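You operate a simulated robot arm through the tools that you are given. There is no shell and no other tool.

You are at the controls of a simulated robot arm. One attempt, no reset.

Task
Pack the low basket on the plywood bench top. At the end: the gold sleeve is on the green tin; the 20 A fuse from the plywood bench top is in the low basket; the purple end cap is in the low basket; the grey rod stands on top of the gold stub three; whatever was shut is shut again. Leave all else as you found it, and nothing knocked over.

The check looks at the end state, three seconds after you hand in, the way a careful person would. Anything else that was tipped, shoved, dropped, spilled or broken makes it a failure. A push-on lid holds only when it is set on centred and level and pressed home; a screw cap is set on level and turned clockwise until tight.

Robot
A 7-joint arm with a two-finger parallel gripper, fixed in place. Base frame: the origin is at the foot of the arm, x ahead of it, y to its left, z up; the work surface is at about z = 0. Lengths are in m, angles in degrees, forces in N, time in s.
With the tool pointing down near the work surface it reaches from about 0.22 to 0.58 m from the base axis. Its first joint turns from -66.0 to 66.0 degrees. Payload 2.5 kg.
The TCP is the grasp point between the finger pads, 0.023 m short of the fingertips. In the tool frame z runs along the fingers and y along their closing line. Largest opening 0.094 m; finger width 0.038, thickness 0.01; the body of the gripper, 0.054 by 0.096 m, starts 0.039 m behind the TCP.
Orientation is told as [roll, pitch, yaw] about the base's x, y, z axes, in that order, counted from this pose: with the fingers straight down and closing along the base's y, the tool's x points along the base's -x, its y along +y and its z along -z.

Tools
- The arm moves only by the tool send_rows. Its argument "commands" is a list of rows, each an object (a shift or turn left out is 0, a gripper value left out holds the last) with "translation": the shift along the tool's x, y, z in mm, a list of three; "delta_rot": the turn, a rotation vector about the tool's x, y, z in degrees, a list of three. In form: [{"translation": [dx, dy, dz], "delta_rot": [rx, ry, rz]}, ...]. A call has 1 to 20 rows; each row shifts and turns the commanded pose from where the row before left it, along the tool's axes as they then stand. "fingers" is the opening, from 0 (shut) to 1 (fully open), set as the call begins (left out, the last holds). Rows are played at 5 a second. More than 0.05 m and 8.6 degrees between two rows, or a gripper value outside its range, and nothing of the call is played. Where a pose cannot be reached the arm comes as near as it can. A force on the tool above 40 N (or 10 N above the force at the start of the call, whichever is more), or a blocked arm, ends the call early, and 0.2 s more pass. The fingers move at their own pace (about 0.108 m/s each) and stop on an object; they squeeze with about 26 N. The grip force told is the motor's: it shows also when the fingers shut on nothing. Time passes only in rows, and 0.2 s behind the last, so rows that do not move let the fingers close. The reply holds the time, the measured pose of the TCP, the force on the tool along the base axes, the opening and the grip force, in the units named above and with some noise, with the torque about the TCP (base axes, N m) and any sound that the robot's microphone picked up, and new pictures: "pictures" is both (left out), scene, wrist or none.
- Cameras (640 x 400 px; columns grow to the right, rows downward): "scene" is fixed at [0.1275, -0.4175, 0.5354]; the picture's right is [0.73, -0.68, 0.00], its down [-0.44, -0.47, -0.77] and it looks along [0.52, 0.56, -0.64] (base axes); focal length 250 px, centre (320, 200). "wrist" rides on the gripper at [0.086, 0.016, -0.075] in the tool frame; the picture's right is [-0.18, 0.98, 0.00], its down [-0.58, -0.11, -0.81] and it looks along [-0.79, -0.15, 0.59] (tool axes); focal length 243 px, centre (320, 200). There is no depth. A picture from a camera that has moved, and an enlarged one, comes with that camera's place and axes in the base frame and with its lens.
- close_up(camera, box): a new picture of the part [left, top, right, bottom] of that camera's present view, enlarged. The clock stands still meanwhile.
- job_done(): hands the job in; it is judged then, once.

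Places have to be worked out from the pictures, the camera data and where the tool is seen. Open the gripper and draw the arm clear of the work before you hand the job in, unless the task says otherwise.

The tools are called by a JSON object that holds its "api" and its "payload". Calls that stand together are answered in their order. send_rows: Moves the arm, as the interface text tells. Its arguments: {"type":"object","properties":{"commands":{"type":"array"},"fingers":{"type":"number"},"pictures":{"type":"string","enum":["both","scene","wrist","none"]}},"required":["commands"]} The other tools are called the same way: close_up (camera, box) takes an enlarged picture of a part of a camera's view; job_done () hands the job in.

At the start:

```text
time: 0.0
position: [0.3077, 0.1192, 0.3401]
tool_rot: [0.0, 0.0, 0.1]
ft_force: [0.4, 0.0, 0.3]
torque: [0.0, 0.0, 0.0]
finger_gap: 0.0941
grasp_force: 0.0
```

scene: 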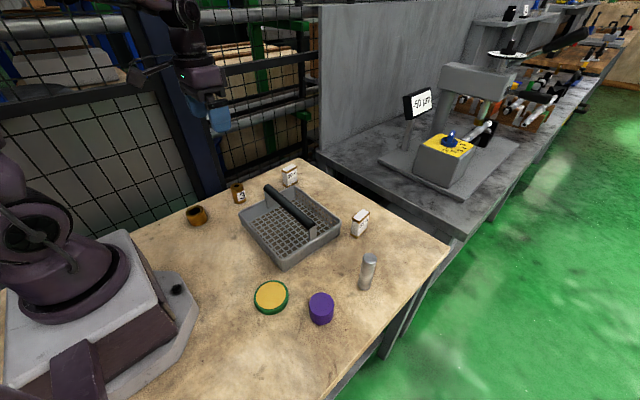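
wrist: 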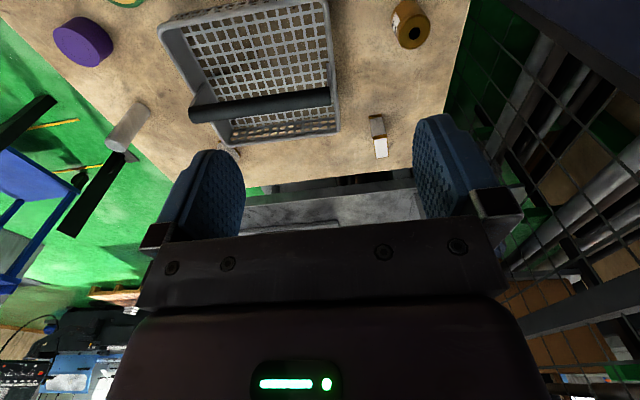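

The scene shows the bench with a basket, two fuses (white boxes), a gold-ish sleeve, a gold stub, a green tin with a yellow lid, a purple cap and a grey rod. I'll take close-ups to identify each item.

{"api": "close_up", "payload": {"camera": "scene", "box": [170, 150, 410, 300]}}

{"api": "close_up", "payload": {"camera": "scene", "box": [220, 160, 310, 216]}}

{"api": "close_up", "payload": {"camera": "scene", "box": [240, 240, 400, 340]}}

{"api": "close_up", "payload": {"camera": "scene", "box": [330, 190, 394, 230]}}

{"api": "close_up", "payload": {"camera": "scene", "box": [380, 50, 540, 200]}}

```text
2.67 times, centred on (290, 225) of scene
camera zoom: at [0.1275, -0.4175, 0.5354], right [0.73, -0.68, 0.0], down [-0.44, -0.47, -0.77], along [0.52, 0.56, -0.64], focal length 667 px, centre (400, 133)
```

zoom: 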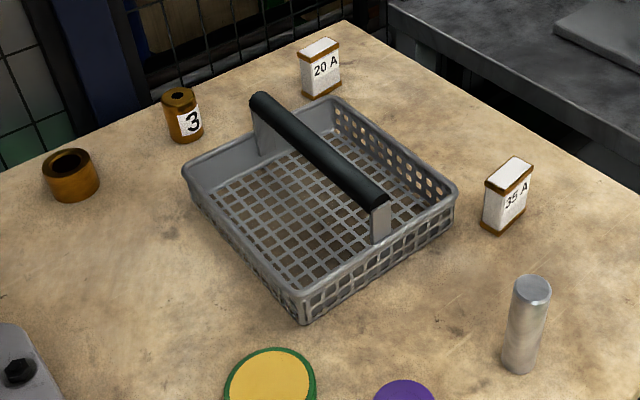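

```text
7.11 times, centred on (265, 188) of scene
camera zoom: at [0.1275, -0.4175, 0.5354], right [0.73, -0.68, 0.0], down [-0.44, -0.47, -0.77], along [0.52, 0.56, -0.64], focal length 1779 px, centre (711, 285)
```

zoom: 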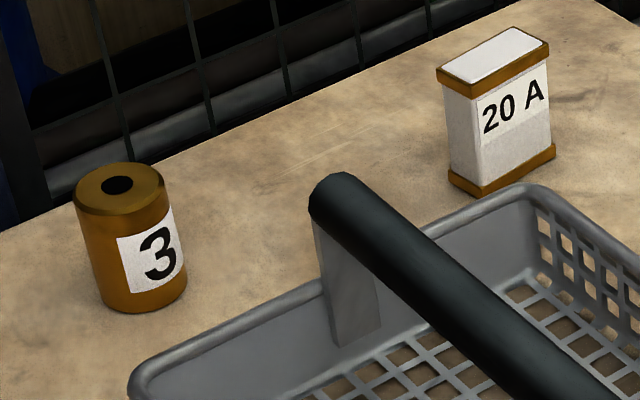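

```text
4.00 times, centred on (320, 290) of scene
camera zoom: at [0.1275, -0.4175, 0.5354], right [0.73, -0.68, 0.0], down [-0.44, -0.47, -0.77], along [0.52, 0.56, -0.64], focal length 1001 px, centre (320, -160)
```

zoom: 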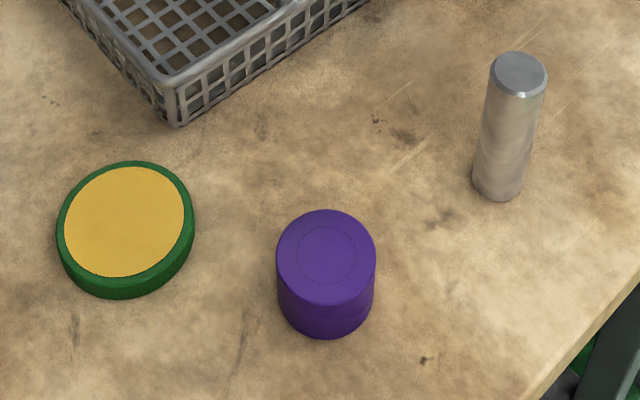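

```text
10.00 times, centred on (362, 210) of scene
camera zoom: at [0.1275, -0.4175, 0.5354], right [0.73, -0.68, 0.0], down [-0.44, -0.47, -0.77], along [0.52, 0.56, -0.64], focal length 2502 px, centre (-100, 100)
```

zoom: 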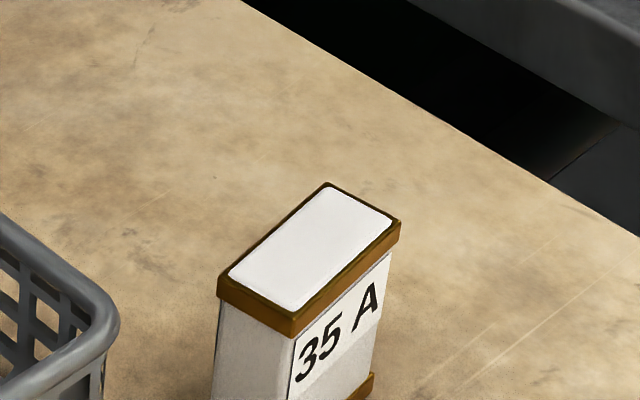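

```text
2.67 times, centred on (460, 125) of scene
camera zoom: at [0.1275, -0.4175, 0.5354], right [0.73, -0.68, 0.0], down [-0.44, -0.47, -0.77], along [0.52, 0.56, -0.64], focal length 667 px, centre (-53, 400)
```

zoom: 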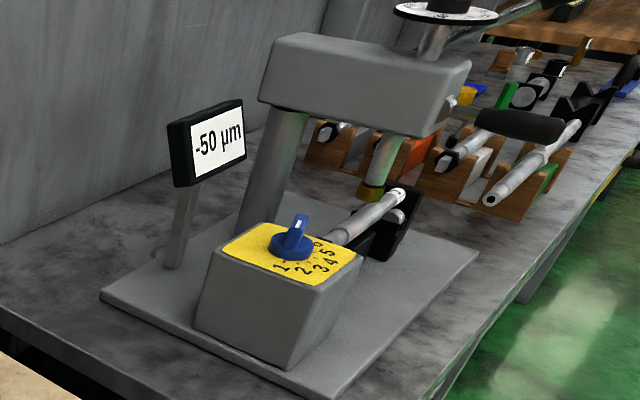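

Places worked out from the scene: sleeve ≈ (0.23, 0.236), about 0.03 tall. Stub 3 ≈ (0.368, 0.230), about 0.056 tall. 20 A fuse ≈ (0.549, 0.190). Basket x 0.31–0.515, y −0.10–0.12, with the handle at x≈0.41. Cap ≈ (0.305, −0.232), tin ≈ (0.245, −0.134), rod ≈ (0.426, −0.253). I'll move above the sleeve first and check it with the wrist camera.

{"api": "send_rows", "payload": {"commands": [{"translation": [13, 20, 33]}, {"translation": [13, 20, 33]}, {"translation": [13, 20, 33]}, {"translation": [13, 20, 33]}, {"translation": [13, 19, 34]}, {"translation": [12.7, 18.2, 34]}, {"translation": [0, 0, 0]}], "fingers": 1}}

```text
time: 1.6
position: [0.2292, 0.234, 0.1395]
tool_rot: [0.1, 0.0, -0.1]
ft_force: [0.8, -0.3, 0.6]
torque: [0.02, 0.04, 0.01]
finger_gap: 0.094
grasp_force: 0.0
camera wrist: at [0.1427, 0.25, 0.2131], right [0.18, 0.98, 0.0], down [0.58, -0.11, 0.81], along [0.79, -0.15, -0.59], focal length 243 px, centre (320, 200)
```

scene: 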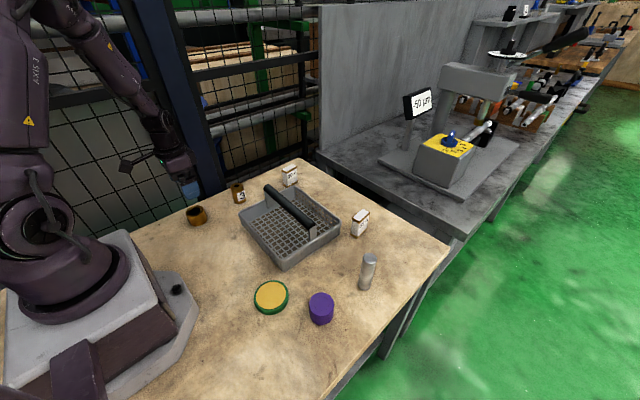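
wrist: 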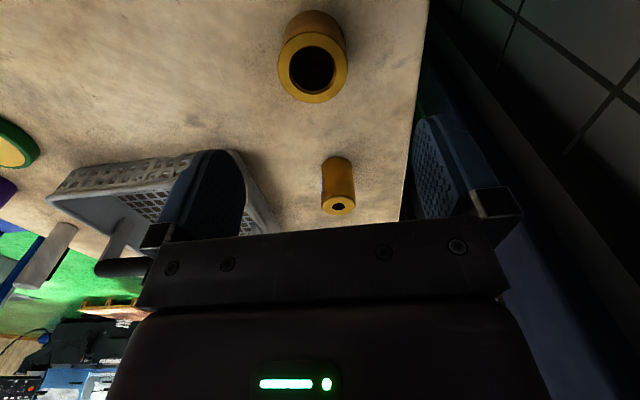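

The sleeve sits under the tool in the wrist view. I'll take close-ups from both cameras to measure its height and centre better.

{"api": "close_up", "payload": {"camera": "wrist", "box": [256, 0, 384, 80]}}

{"api": "close_up", "payload": {"camera": "wrist", "box": [256, 40, 384, 120]}}

{"api": "close_up", "payload": {"camera": "scene", "box": [165, 195, 229, 235]}}

{"api": "close_up", "payload": {"camera": "wrist", "box": [280, 140, 392, 220]}}

```text
5.00 times, centred on (320, 40) of wrist
camera zoom: at [0.1427, 0.25, 0.2131], right [0.18, 0.98, 0.0], down [0.58, -0.11, 0.81], along [0.79, -0.15, -0.59], focal length 1213 px, centre (320, 1000)
```

zoom: 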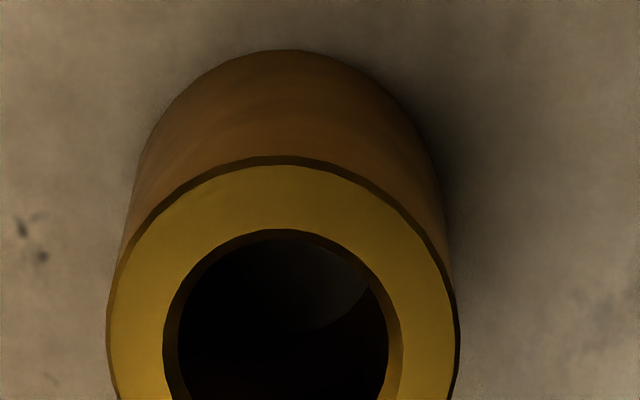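

```text
5.00 times, centred on (320, 80) of wrist
camera zoom: at [0.1427, 0.25, 0.2131], right [0.18, 0.98, 0.0], down [0.58, -0.11, 0.81], along [0.79, -0.15, -0.59], focal length 1213 px, centre (320, 800)
```

zoom: 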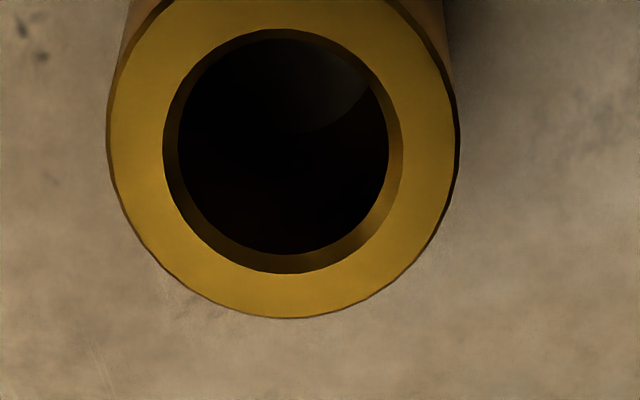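

```text
10.00 times, centred on (197, 215) of scene
camera zoom: at [0.1275, -0.4175, 0.5354], right [0.73, -0.68, 0.0], down [-0.44, -0.47, -0.77], along [0.52, 0.56, -0.64], focal length 2502 px, centre (1550, 50)
```

zoom: 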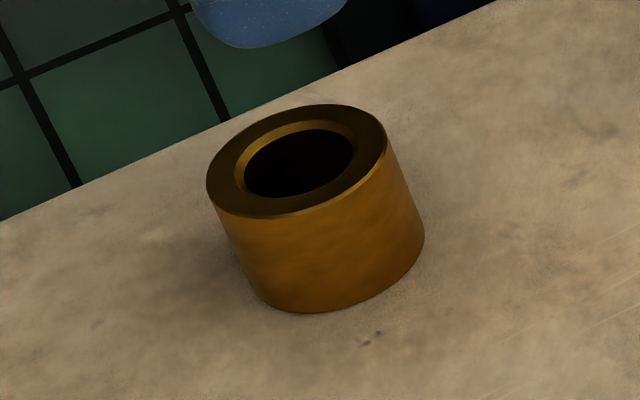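

```text
5.00 times, centred on (336, 180) of wrist
camera zoom: at [0.1427, 0.25, 0.2131], right [0.18, 0.98, 0.0], down [0.58, -0.11, 0.81], along [0.79, -0.15, -0.59], focal length 1213 px, centre (240, 300)
```

zoom: 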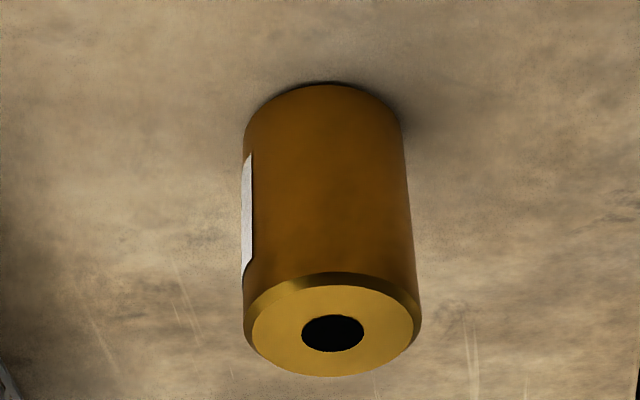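

The sleeve is about 0.049 in diameter and 0.040 tall, centred near (0.225, 0.230). I'll shift slightly and lower to TCP z≈0.028, leaving 5 mm under the fingertips.

{"api": "send_rows", "payload": {"commands": [{"translation": [4, -4, 25]}, {"translation": [0, 0, 25]}, {"translation": [0, 0, 25]}, {"translation": [0, 0, 20]}, {"translation": [0, 0, 16]}, {"translation": [0, 0, 0]}], "fingers": 1}}

```text
time: 3.0
position: [0.2254, 0.2307, 0.0272]
tool_rot: [0.0, 0.0, 0.0]
ft_force: [-0.1, 0.1, -0.1]
torque: [-0.01, 0.02, 0.0]
finger_gap: 0.094
grasp_force: 0.1
camera wrist: at [0.1388, 0.2467, 0.1013], right [0.18, 0.98, 0.0], down [0.58, -0.11, 0.81], along [0.79, -0.15, -0.59], focal length 243 px, centre (320, 200)
```

scene: 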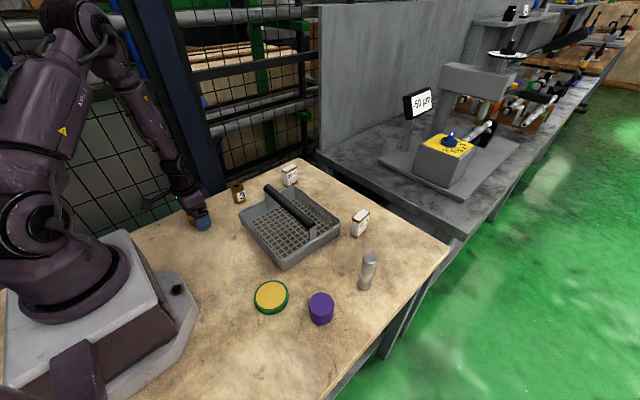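
wrist: 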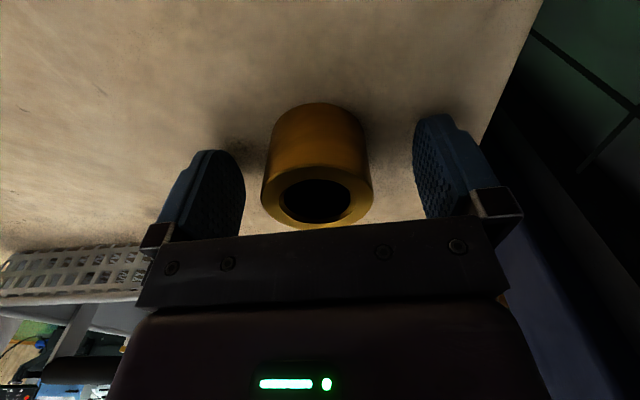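

The sleeve is centred between the fingers in y and about 3–4 mm nearer the base in x. I'll nudge x and close.

{"api": "send_rows", "payload": {"commands": [{"translation": [3.5, 0, 0]}, {"translation": [0, 0, 0]}], "pictures": "none"}}

{"api": "send_rows", "payload": {"commands": [{"translation": [0, 0, 0]}, {"translation": [0, 0, 0]}, {"translation": [0, 0, 0]}, {"translation": [0, 0, 0]}], "fingers": 0, "pictures": "wrist"}}

```text
time: 3.6
position: [0.2216, 0.2306, 0.0282]
tool_rot: [0.0, 0.1, 0.0]
ft_force: [-0.3, 0.7, 0.7]
torque: [0.03, 0.03, 0.01]
finger_gap: 0.0939
grasp_force: 0.0
```

```text
time: 4.6
position: [0.2217, 0.231, 0.028]
tool_rot: [0.0, 0.0, 0.0]
ft_force: [-0.6, -2.0, 1.5]
torque: [0.03, -0.08, -0.01]
finger_gap: 0.0501
grasp_force: 26.2
camera wrist: at [0.1351, 0.2468, 0.1017], right [0.18, 0.98, 0.0], down [0.58, -0.11, 0.81], along [0.79, -0.15, -0.59], focal length 243 px, centre (320, 200)
```

wrist: 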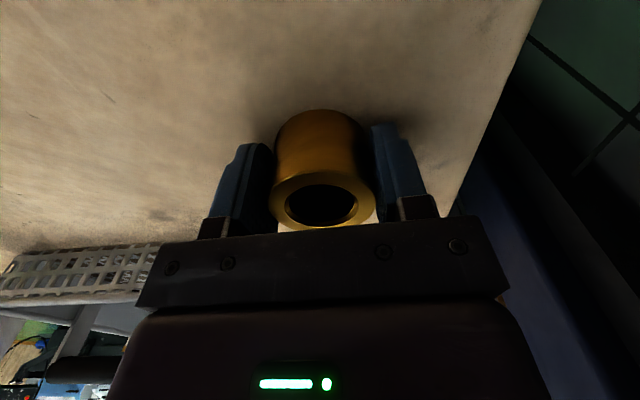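

The sleeve is held with a gap of 0.050. I'll lift it to about 0.18 and swing over to the tin on a path clear of the basket.

{"api": "send_rows", "payload": {"commands": [{"translation": [0, 0, -20]}, {"translation": [-10, 0, -30]}, {"translation": [-10, 0, -35]}, {"translation": [-10, -10, -35]}, {"translation": [-10, -25, -30]}, {"translation": [0, -33, 0]}, {"translation": [0, -33, 0]}, {"translation": [0, -33, 0]}, {"translation": [0, -33, 0]}, {"translation": [0, -33, 0]}, {"translation": [0, -33, 0]}, {"translation": [0, -33, 0]}, {"translation": [0, -33, 0]}, {"translation": [0, -33, 0]}, {"translation": [0, -33, 0]}, {"translation": [0, 0, 0]}]}}

```text
time: 8.0
position: [0.2643, -0.1338, 0.1795]
tool_rot: [0.0, 0.0, 0.0]
ft_force: [0.3, 0.2, -0.9]
torque: [-0.01, 0.0, 0.0]
finger_gap: 0.0001
grasp_force: 25.8
camera wrist: at [0.1768, -0.1184, 0.2533], right [0.18, 0.98, 0.0], down [0.58, -0.11, 0.81], along [0.79, -0.15, -0.59], focal length 243 px, centre (320, 200)
```

scene: 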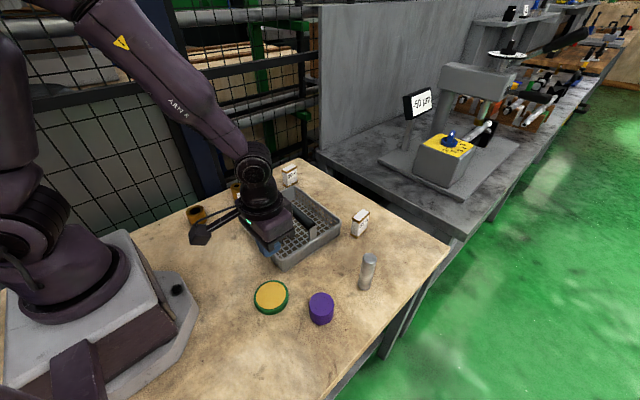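
wrist: 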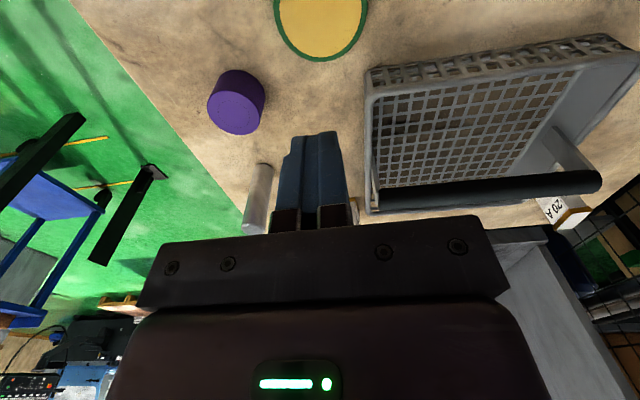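

The fingers are fully shut, so the sleeve slipped out during the lift. In the scene it still appears near its old spot, so I'll check it up close.

{"api": "close_up", "payload": {"camera": "scene", "box": [165, 195, 229, 235]}}

{"api": "close_up", "payload": {"camera": "wrist", "box": [180, 0, 400, 140]}}

```text
10.00 times, centred on (197, 215) of scene
camera zoom: at [0.1275, -0.4175, 0.5354], right [0.73, -0.68, 0.0], down [-0.44, -0.47, -0.77], along [0.52, 0.56, -0.64], focal length 2502 px, centre (1550, 50)
```

zoom: 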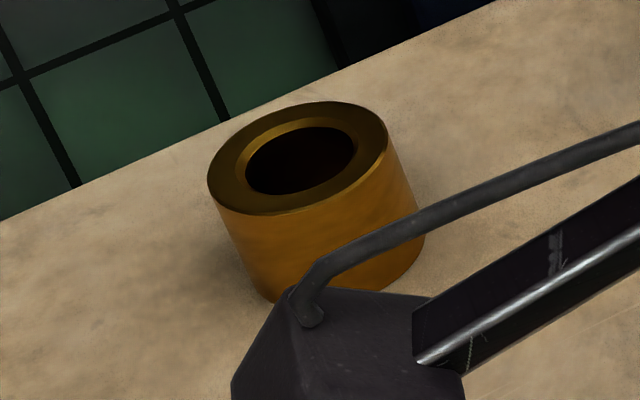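

```text
2.86 times, centred on (290, 70) of wrist
camera zoom: at [0.1768, -0.1184, 0.2533], right [0.18, 0.98, 0.0], down [0.58, -0.11, 0.81], along [0.79, -0.15, -0.59], focal length 693 px, centre (406, 571)
```

zoom: 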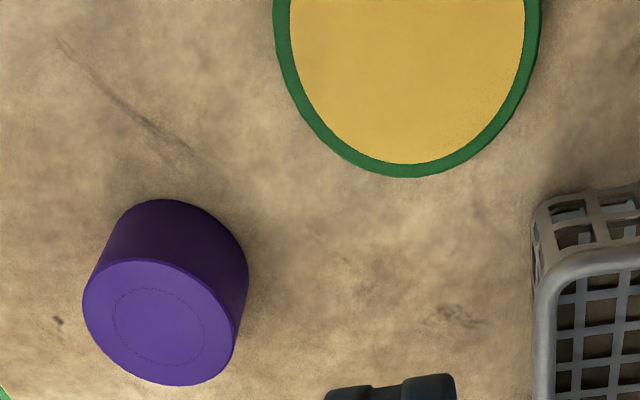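

The sleeve stands upright where it was, so nothing is harmed, and I'll retry it later with a slower lift. I'm already near the purple cap at ≈ (0.3035, −0.2305), top z≈0.04, so I'll open and move above it.

{"api": "send_rows", "payload": {"commands": [{"translation": [-13, -32, 10]}, {"translation": [-13, -32, 15]}, {"translation": [-13.2, -32.7, 24.5]}, {"translation": [0, 0, 0]}], "fingers": 1}}

```text
time: 9.0
position: [0.3032, -0.2348, 0.131]
tool_rot: [0.0, 0.0, 0.1]
ft_force: [-0.7, 1.2, 0.5]
torque: [0.01, -0.03, -0.01]
finger_gap: 0.0941
grasp_force: 0.0
camera wrist: at [0.2165, -0.2183, 0.2052], right [0.18, 0.98, 0.0], down [0.58, -0.11, 0.81], along [0.79, -0.15, -0.59], focal length 243 px, centre (320, 200)
```

scene: 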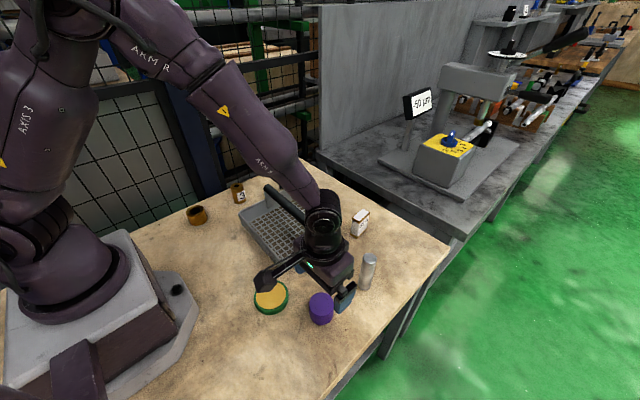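
wrist: 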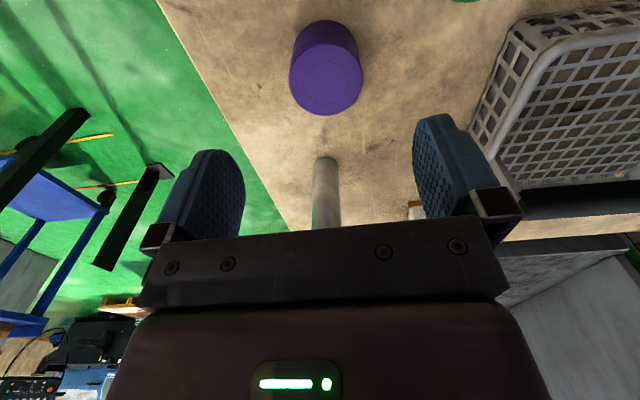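

The cap centre reads ≈ (0.304, −0.230). I'll descend partway and let the arm settle to check the true pose.

{"api": "send_rows", "payload": {"commands": [{"translation": [0, 0, 20]}, {"translation": [0, 0, 15]}, {"translation": [0, 0, 0]}, {"translation": [0, 0, 0]}], "pictures": "wrist"}}

```text
time: 10.0
position: [0.3007, -0.2322, 0.0947]
tool_rot: [0.1, 0.0, 0.0]
ft_force: [0.5, -0.1, 0.7]
torque: [0.01, 0.0, 0.0]
finger_gap: 0.0941
grasp_force: 0.0
camera wrist: at [0.2147, -0.216, 0.1695], right [0.18, 0.98, 0.0], down [0.58, -0.11, 0.81], along [0.79, -0.15, -0.59], focal length 243 px, centre (320, 200)
```

wrist: 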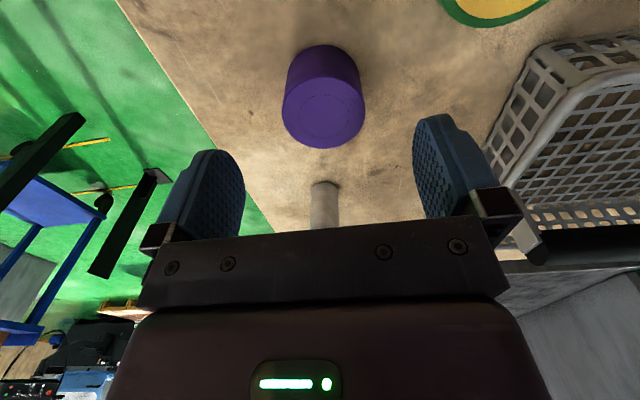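

The cap is about 2 mm to +y of the tool. I'll correct that and descend to z≈0.028.

{"api": "send_rows", "payload": {"commands": [{"translation": [0, 2, 20]}, {"translation": [0, 0, 20]}, {"translation": [0, 0, 15]}, {"translation": [0, 0, 11.5]}, {"translation": [0, 0, 0]}], "pictures": "wrist"}}

```text
time: 11.2
position: [0.3025, -0.2286, 0.0278]
tool_rot: [0.0, 0.0, 0.0]
ft_force: [-0.7, 0.2, 0.3]
torque: [-0.02, 0.01, 0.0]
finger_gap: 0.0938
grasp_force: 0.0
camera wrist: at [0.2152, -0.2127, 0.1019], right [0.18, 0.98, 0.0], down [0.58, -0.11, 0.81], along [0.79, -0.15, -0.59], focal length 243 px, centre (320, 200)
```

wrist: 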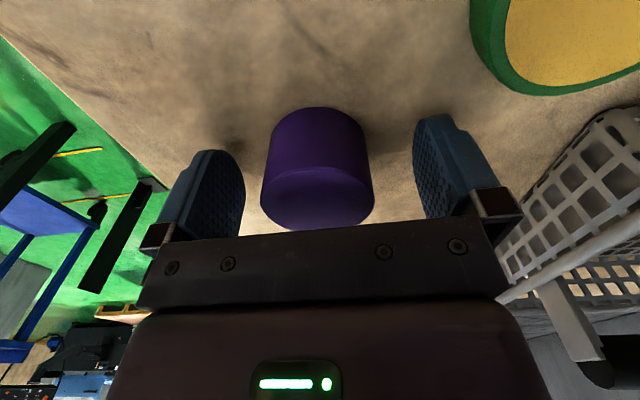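

The cap sits between the fingers. I'll close, then lift slowly in small steps and watch the gap.

{"api": "send_rows", "payload": {"commands": [{"translation": [0, 0, 0]}, {"translation": [0, 0, 0]}, {"translation": [0, 0, 0]}, {"translation": [0, 0, 0]}, {"translation": [0, 0, 0]}], "fingers": 0, "pictures": "none"}}

{"api": "send_rows", "payload": {"commands": [{"translation": [0, 0, -3]}, {"translation": [0, 0, -3]}, {"translation": [0, 0, -4]}, {"translation": [0, 0, -5]}, {"translation": [0, 0, -5]}, {"translation": [0, 0, 0]}], "pictures": "wrist"}}

```text
time: 12.4
position: [0.3013, -0.2281, 0.0282]
tool_rot: [-0.1, -0.1, 0.1]
ft_force: [0.2, -0.2, 3.0]
torque: [0.01, -0.05, 0.01]
finger_gap: 0.0505
grasp_force: 26.1
```

```text
time: 13.8
position: [0.3011, -0.2288, 0.0483]
tool_rot: [0.0, 0.0, 0.0]
ft_force: [0.0, -0.2, 0.0]
torque: [0.04, 0.0, 0.04]
finger_gap: 0.0503
grasp_force: 26.3
camera wrist: at [0.2148, -0.2124, 0.1218], right [0.18, 0.98, 0.0], down [0.58, -0.11, 0.81], along [0.79, -0.15, -0.59], focal length 243 px, centre (320, 200)
```

wrist: 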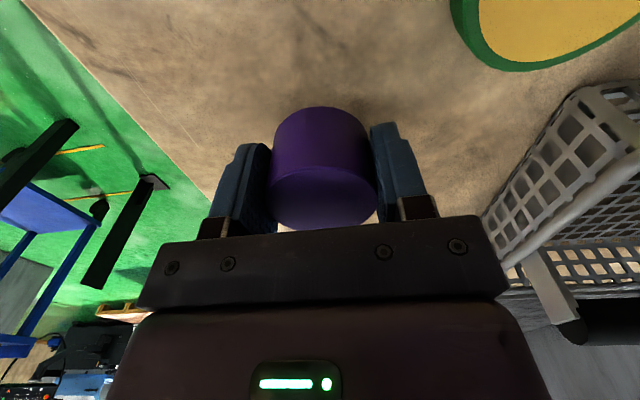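

The cap came up with the fingers; it's unchanged in the wrist view and the gap is steady. I'll lift to about 0.16 and carry it gently over the near half of the basket.

{"api": "send_rows", "payload": {"commands": [{"translation": [0, 0, -10]}, {"translation": [0, 0, -16]}, {"translation": [0, 0, -20]}, {"translation": [0, 0, -20]}, {"translation": [0, 0, -20]}, {"translation": [0, 5, -16]}, {"translation": [-4, 12, -10]}, {"translation": [-6, 20, 0]}, {"translation": [-6, 25, 0]}, {"translation": [-6, 25, 0]}, {"translation": [-6, 25, 0]}, {"translation": [-6, 25, 0]}, {"translation": [-6, 25, 0]}, {"translation": [-6, 20, 0]}, {"translation": [-4, 12, 0]}, {"translation": [0, 5, 0]}, {"translation": [0, 0, 0]}]}}

```text
time: 17.4
position: [0.3522, -0.0299, 0.158]
tool_rot: [0.0, 0.0, 0.0]
ft_force: [-0.1, 0.5, 0.0]
torque: [-0.01, 0.01, 0.0]
finger_gap: 0.05
grasp_force: 26.0
camera wrist: at [0.2653, -0.0133, 0.2328], right [0.18, 0.98, 0.0], down [0.58, -0.11, 0.81], along [0.79, -0.15, -0.59], focal length 243 px, centre (320, 200)
```

scene: 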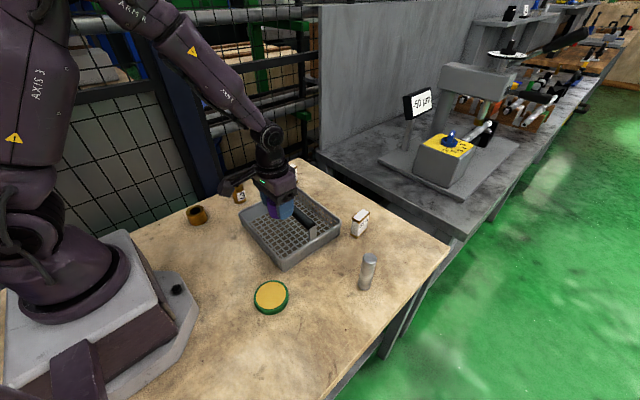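
wrist: 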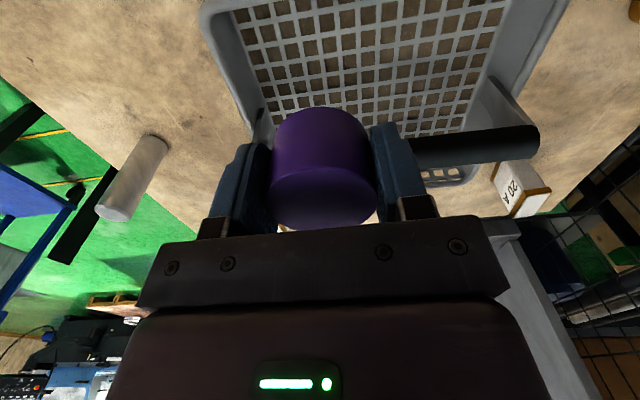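

The basket interior and handle are in view, with the handle's near edge at x≈0.39 and the gripper body reaching x≈0.38. I'll lower the cap straight down to just above the basket floor.

{"api": "send_rows", "payload": {"commands": [{"translation": [0, 0, 15]}, {"translation": [0, 0, 20]}, {"translation": [0, 0, 20]}, {"translation": [0, 0, 20]}, {"translation": [0, 0, 18]}, {"translation": [0, 0, 12]}, {"translation": [0, 0, 8]}, {"translation": [0, 0, 0]}]}}

```text
time: 18.8
position: [0.3548, -0.0304, 0.0601]
tool_rot: [-0.1, -0.9, 0.0]
ft_force: [-2.3, -0.4, 9.2]
torque: [-0.18, -0.51, 0.02]
finger_gap: 0.0502
grasp_force: 25.6
stopped in row 7: the force on the tool passed its limit at 58 N (the readings are from after the stop); the commanded pose is now the measured one
camera wrist: at [0.2671, -0.0149, 0.1324], right [0.18, 0.98, 0.0], down [0.57, -0.11, 0.81], along [0.8, -0.15, -0.58], focal length 243 px, centre (320, 200)
```

scene: 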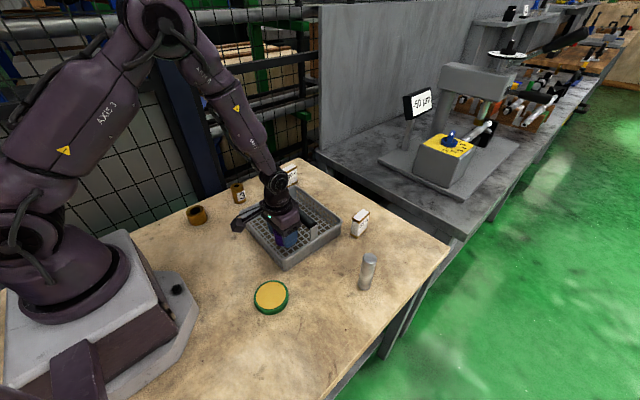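
wrist: 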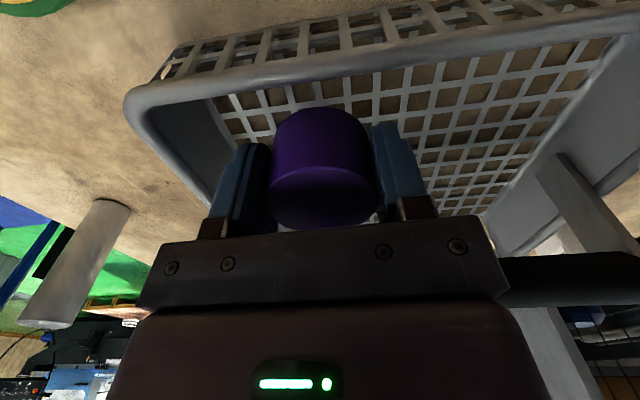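

Something made contact at z≈0.060. The torque suggests an upward push about 45 mm ahead of the TCP, probably against the basket handle. I'll look closely before moving.

{"api": "close_up", "payload": {"camera": "scene", "box": [220, 160, 364, 280]}}

{"api": "close_up", "payload": {"camera": "scene", "box": [256, 180, 336, 260]}}

```text
3.33 times, centred on (292, 220) of scene
camera zoom: at [0.1274, -0.4175, 0.5354], right [0.73, -0.68, 0.0], down [-0.44, -0.47, -0.77], along [0.52, 0.56, -0.64], focal length 834 px, centre (413, 133)
```

zoom: 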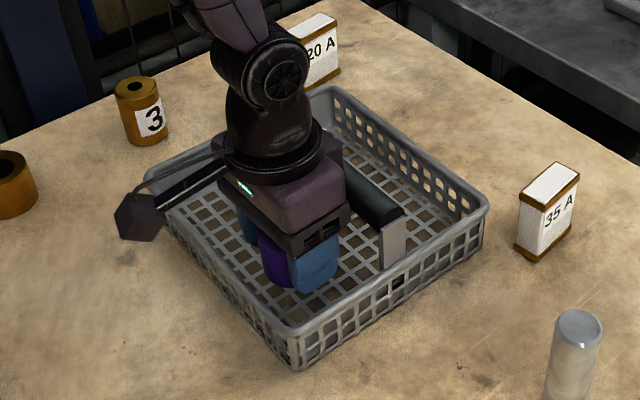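

```text
5.00 times, centred on (296, 220) of scene
camera zoom: at [0.1274, -0.4175, 0.5354], right [0.73, -0.68, 0.0], down [-0.44, -0.47, -0.77], along [0.52, 0.56, -0.64], focal length 1251 px, centre (440, 100)
```

zoom: 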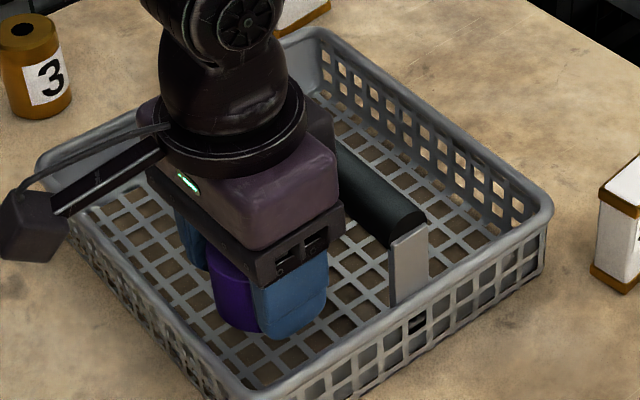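

The basket has not shifted; its corner pixels are unchanged. I want to see what on the gripper's far side is touching the handle, so I'll zoom in further.

{"api": "close_up", "payload": {"camera": "scene", "box": [276, 186, 324, 216]}}

```text
13.33 times, centred on (300, 201) of scene
camera zoom: at [0.1274, -0.4175, 0.5354], right [0.73, -0.68, 0.0], down [-0.44, -0.47, -0.77], along [0.52, 0.56, -0.64], focal length 3336 px, centre (587, 187)
```

zoom: 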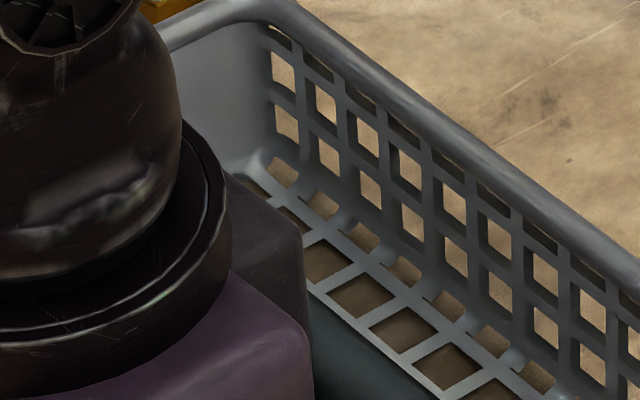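

A black block sits on the gripper's front side, reaching about 48 mm ahead of the TCP, and that is what met the handle bar (x≈0.40–0.42). I'll rise, remove the slight tilt, shift to x≈0.347, and check the settled pose.

{"api": "send_rows", "payload": {"commands": [{"translation": [0, 0, -10]}, {"translation": [0, 0, -20]}, {"translation": [0, 0, -20], "delta_rot": [0, 0.9, 0]}, {"translation": [7.5, 0, 0]}, {"translation": [0, 0, 0]}, {"translation": [0, 0, 0]}]}}

```text
time: 20.2
position: [0.3461, -0.0312, 0.1116]
tool_rot: [-0.1, 0.2, 0.0]
ft_force: [-1.7, 0.5, -0.1]
torque: [-0.04, -0.01, 0.02]
finger_gap: 0.0503
grasp_force: 25.9
camera wrist: at [0.2597, -0.0155, 0.1844], right [0.18, 0.98, 0.0], down [0.58, -0.11, 0.8], along [0.79, -0.15, -0.59], focal length 243 px, centre (320, 200)
```

scene: 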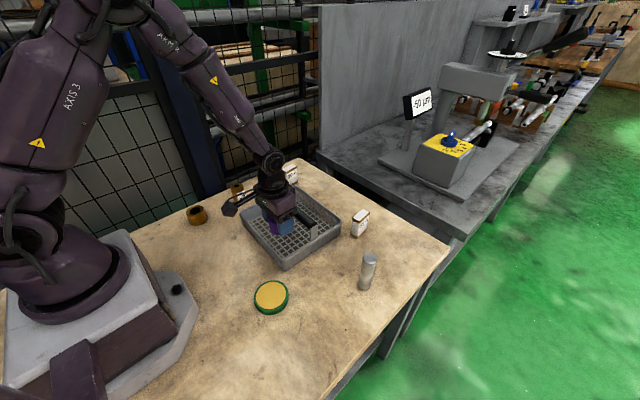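
wrist: 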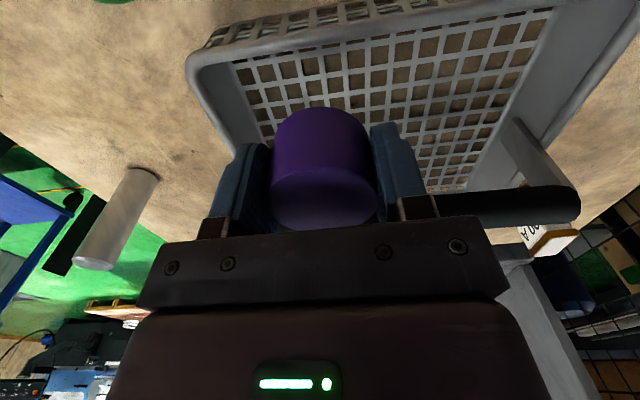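

The pose is x=0.346 and level. I'll descend slowly in small steps so that any contact stays gentle.

{"api": "send_rows", "payload": {"commands": [{"translation": [0, 0, 10]}, {"translation": [0, 0, 10]}, {"translation": [0, 0, 6]}, {"translation": [0, 0, 5]}, {"translation": [0, 0, 4]}, {"translation": [0, 0, 4]}, {"translation": [0, 0, 4]}, {"translation": [0, 0, 4]}, {"translation": [0, 0, 4]}, {"translation": [0, 0, 4]}, {"translation": [0, 0, 4]}, {"translation": [0, 0, 4]}, {"translation": [0, 0, 0]}]}}

```text
time: 23.0
position: [0.3455, -0.0313, 0.0465]
tool_rot: [-0.1, 0.2, 0.1]
ft_force: [-1.0, 0.0, -0.1]
torque: [-0.04, -0.05, 0.01]
finger_gap: 0.0501
grasp_force: 26.2
camera wrist: at [0.2593, -0.0157, 0.1206], right [0.18, 0.98, 0.0], down [0.58, -0.11, 0.8], along [0.79, -0.15, -0.59], focal length 243 px, centre (320, 200)
```

scene: 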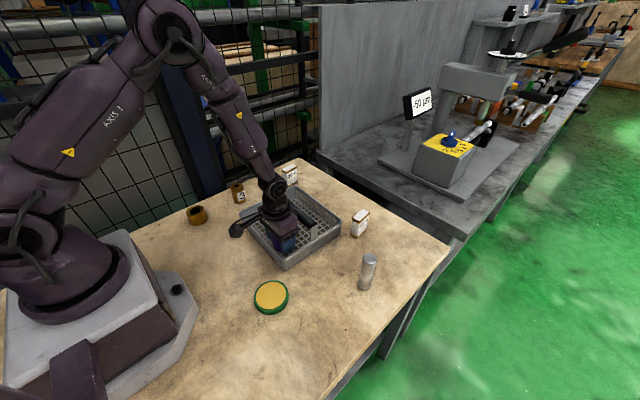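
wrist: 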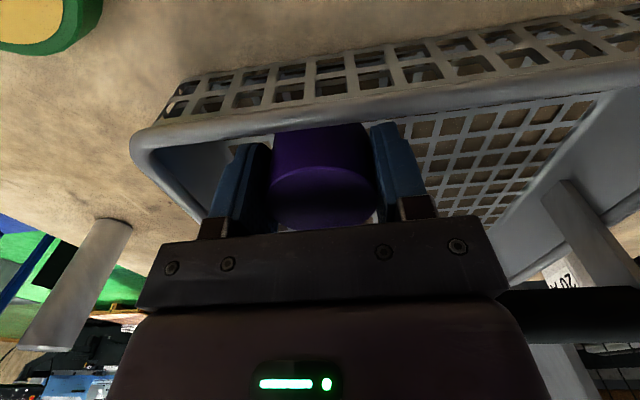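

The tool passed the handle without contact, with the cap bottom at about 0.018. I'll continue down in 2 mm steps toward the basket floor.

{"api": "send_rows", "payload": {"commands": [{"translation": [0, 0, 2]}, {"translation": [0, 0, 2]}, {"translation": [0, 0, 2]}, {"translation": [0, 0, 2]}, {"translation": [0, 0, 1]}, {"translation": [0, 0, 1]}, {"translation": [0, 0, 0]}], "pictures": "none"}}

```text
time: 24.6
position: [0.3468, -0.0302, 0.0357]
tool_rot: [-0.1, 0.2, 0.0]
ft_force: [-0.8, 0.4, 1.0]
torque: [0.0, -0.08, -0.06]
finger_gap: 0.05
grasp_force: 26.0
```

{"api": "send_rows", "payload": {"commands": [{"translation": [0, 0, 1]}, {"translation": [0, 0, 1]}, {"translation": [0, 0, 0]}], "pictures": "none"}}

```text
time: 25.4
position: [0.3453, -0.0316, 0.0335]
tool_rot: [-0.1, 0.1, 0.0]
ft_force: [0.0, 0.0, 1.1]
torque: [0.01, -0.03, -0.01]
finger_gap: 0.0502
grasp_force: 26.0
```

Still no clear contact at z=0.0335, so I'll go a little lower.

{"api": "send_rows", "payload": {"commands": [{"translation": [0, 0, 1]}, {"translation": [0, 0, 1]}, {"translation": [0, 0, 0]}], "pictures": "wrist"}}

```text
time: 26.2
position: [0.3458, -0.0295, 0.0324]
tool_rot: [0.0, 0.2, -0.1]
ft_force: [-2.3, 0.7, 9.1]
torque: [0.08, -0.13, 0.03]
finger_gap: 0.0502
grasp_force: 25.9
camera wrist: at [0.2593, -0.0147, 0.1066], right [0.18, 0.98, 0.0], down [0.58, -0.11, 0.8], along [0.79, -0.15, -0.59], focal length 243 px, centre (320, 200)
```

wrist: 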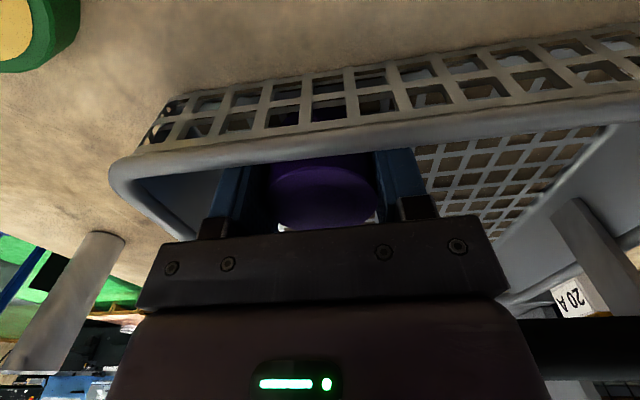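

The force rose to 9 N, so the cap is on the basket floor. I'll open partway and rise straight up, slowly at first.

{"api": "send_rows", "payload": {"commands": [{"translation": [0, 0, 0]}, {"translation": [0, 0, 0]}, {"translation": [0, 0, 0]}], "fingers": 0.72, "pictures": "wrist"}}

{"api": "send_rows", "payload": {"commands": [{"translation": [0, 0, -5]}, {"translation": [0, 0, -8]}, {"translation": [0, 0, -12]}, {"translation": [0, 0, -15]}, {"translation": [0, 0, -20]}, {"translation": [0, 0, -20]}, {"translation": [0, 0, -20]}, {"translation": [0, 0, -20]}, {"translation": [0, 0, 0]}]}}

```text
time: 27.0
position: [0.3455, -0.0303, 0.032]
tool_rot: [-0.2, 0.3, -0.1]
ft_force: [-0.2, 0.9, 0.4]
torque: [-0.04, -0.04, -0.03]
finger_gap: 0.0676
grasp_force: 0.2
camera wrist: at [0.2592, -0.0148, 0.1064], right [0.18, 0.98, 0.0], down [0.58, -0.11, 0.8], along [0.79, -0.15, -0.59], focal length 243 px, centre (320, 200)
```

wrist: 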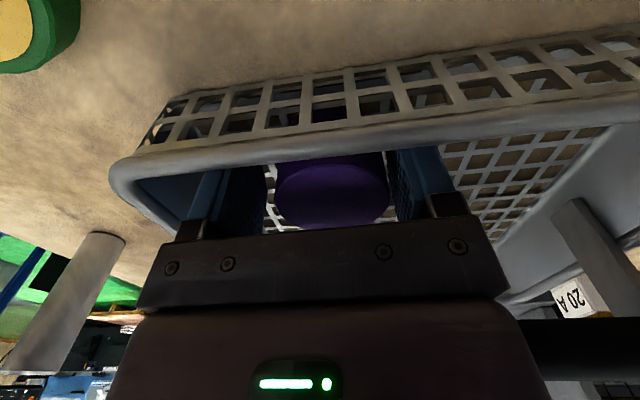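

```text
time: 29.0
position: [0.3453, -0.0305, 0.1522]
tool_rot: [0.0, 0.3, 0.0]
ft_force: [-0.2, 1.1, 0.0]
torque: [0.01, 0.02, -0.01]
finger_gap: 0.0676
grasp_force: 0.1
camera wrist: at [0.2589, -0.0142, 0.227], right [0.18, 0.98, 0.0], down [0.58, -0.11, 0.8], along [0.79, -0.15, -0.59], focal length 243 px, centre (320, 200)
```

scene: 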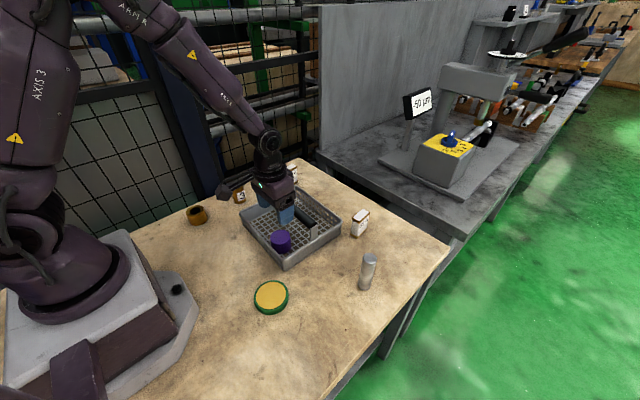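
wrist: 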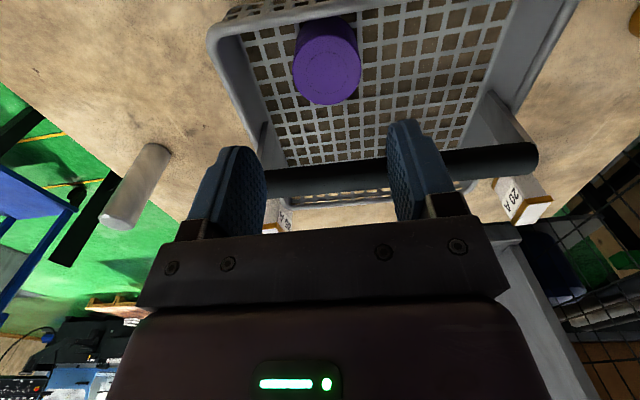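

The cap stands in the basket with the handle and basket in place. Next is the 20 A fuse at about (0.549, 0.190). I'll move up and over toward it at z≈0.17 with the gripper open and remove the small pitch.

{"api": "send_rows", "payload": {"commands": [{"translation": [0, 0, -20], "delta_rot": [0, -0.25, 0]}, {"translation": [-15, 20, 0]}, {"translation": [-22, 28, 0]}, {"translation": [-22, 28, 0]}, {"translation": [-22, 28, 0]}, {"translation": [-22, 28, 0]}, {"translation": [-22, 28, 0]}, {"translation": [-22, 28, 0]}, {"translation": [-15, 20, 0]}, {"translation": [0, 0, 0]}, {"translation": [0, 0, 0]}], "fingers": 0.72}}

```text
time: 31.4
position: [0.5078, 0.1771, 0.1722]
tool_rot: [-0.1, 0.1, 0.0]
ft_force: [-0.2, 1.3, 0.1]
torque: [0.01, -0.01, 0.02]
finger_gap: 0.0675
grasp_force: 0.1
camera wrist: at [0.4215, 0.1923, 0.2464], right [0.18, 0.98, 0.0], down [0.58, -0.11, 0.81], along [0.79, -0.15, -0.59], focal length 243 px, centre (320, 200)
```

scene: 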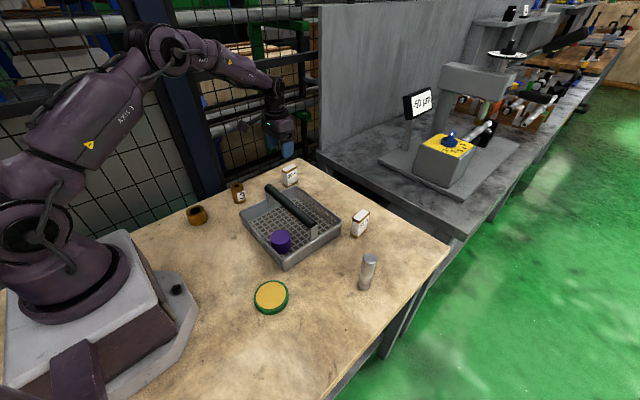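
wrist: 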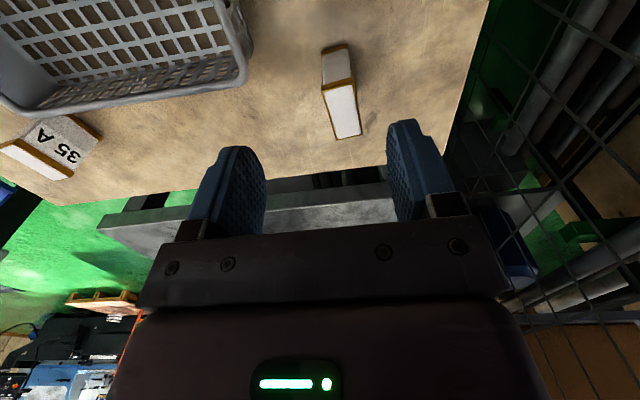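

{"api": "close_up", "payload": {"camera": "wrist", "box": [290, 30, 402, 150]}}

{"api": "close_up", "payload": {"camera": "scene", "box": [266, 156, 314, 196]}}

```text
3.33 times, centred on (346, 90) of wrist
camera zoom: at [0.4215, 0.1923, 0.2464], right [0.18, 0.98, 0.0], down [0.58, -0.11, 0.81], along [0.79, -0.15, -0.59], focal length 809 px, centre (233, 567)
```

zoom: 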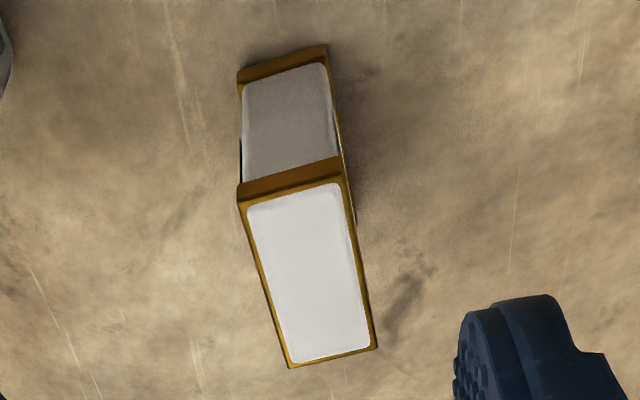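

```text
10.00 times, centred on (290, 176) of scene
camera zoom: at [0.1275, -0.4175, 0.5354], right [0.73, -0.68, 0.0], down [-0.44, -0.47, -0.77], along [0.52, 0.56, -0.64], focal length 2502 px, centre (620, 440)
```

zoom: 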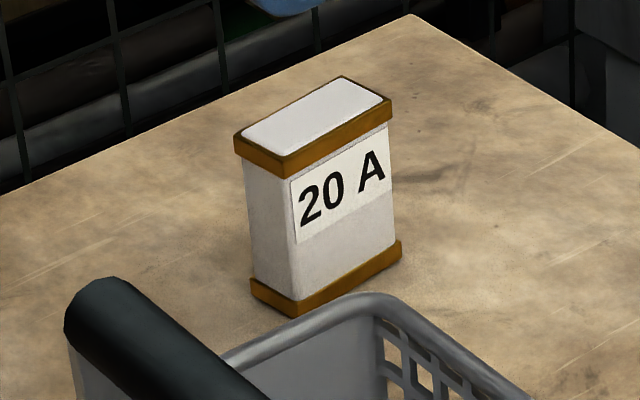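

The fuse top spans x 0.526–0.577, y 0.177–0.203 with about 4° yaw; centre ≈ (0.551, 0.190), height ≈0.058. It's near the reach limit, so I'll grasp at x≈0.546. I'll move over, rotate 4° and descend partway.

{"api": "send_rows", "payload": {"commands": [{"translation": [-13, 4, 10]}, {"translation": [-13, 4, 20]}, {"translation": [-12, 4.5, 20]}, {"translation": [0, 0, 20], "delta_rot": [0, 0, -4]}, {"translation": [0, 0, 10]}, {"translation": [0, 0, 0]}, {"translation": [0, 0, 0]}]}}

```text
time: 33.0
position: [0.5475, 0.188, 0.0922]
tool_rot: [-0.1, 0.0, 4.0]
ft_force: [0.4, 0.2, -0.1]
torque: [0.0, -0.01, -0.02]
finger_gap: 0.0675
grasp_force: 0.1
camera wrist: at [0.4594, 0.1978, 0.1658], right [0.12, 0.99, 0.0], down [0.59, -0.07, 0.81], along [0.8, -0.09, -0.59], focal length 243 px, centre (320, 200)
```

scene: 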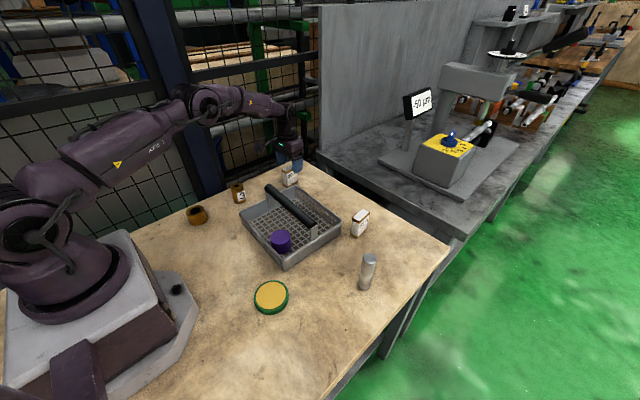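
wrist: 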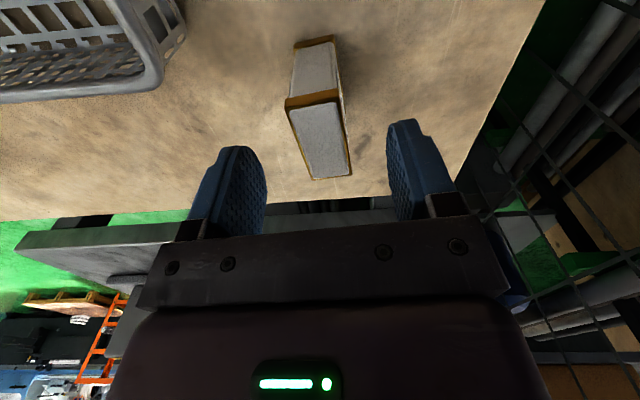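

The fuse is centred between the fingers and the pose is reachable. I'll descend to z≈0.040.

{"api": "send_rows", "payload": {"commands": [{"translation": [0, 0, 15]}, {"translation": [0, 0, 15]}, {"translation": [0, 0, 12]}, {"translation": [0, 0, 10]}, {"translation": [0, 0, 0]}, {"translation": [0, 0, 0]}], "pictures": "wrist"}}

```text
time: 34.4
position: [0.547, 0.1894, 0.0409]
tool_rot: [-0.2, 0.0, 4.1]
ft_force: [0.6, -0.1, 0.2]
torque: [0.02, 0.01, 0.02]
finger_gap: 0.0676
grasp_force: 0.1
camera wrist: at [0.4589, 0.1987, 0.114], right [0.12, 0.99, 0.0], down [0.59, -0.07, 0.81], along [0.8, -0.09, -0.59], focal length 243 px, centre (320, 200)
```

wrist: 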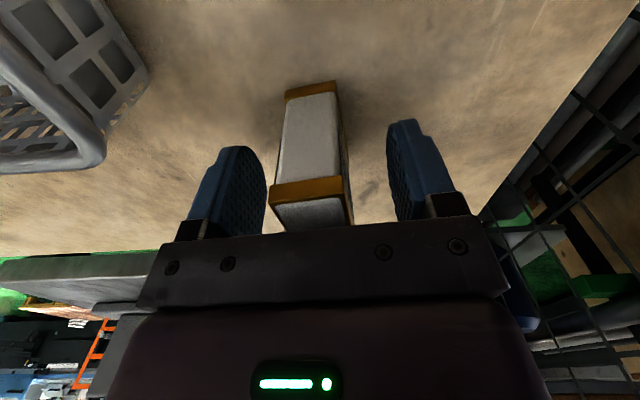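

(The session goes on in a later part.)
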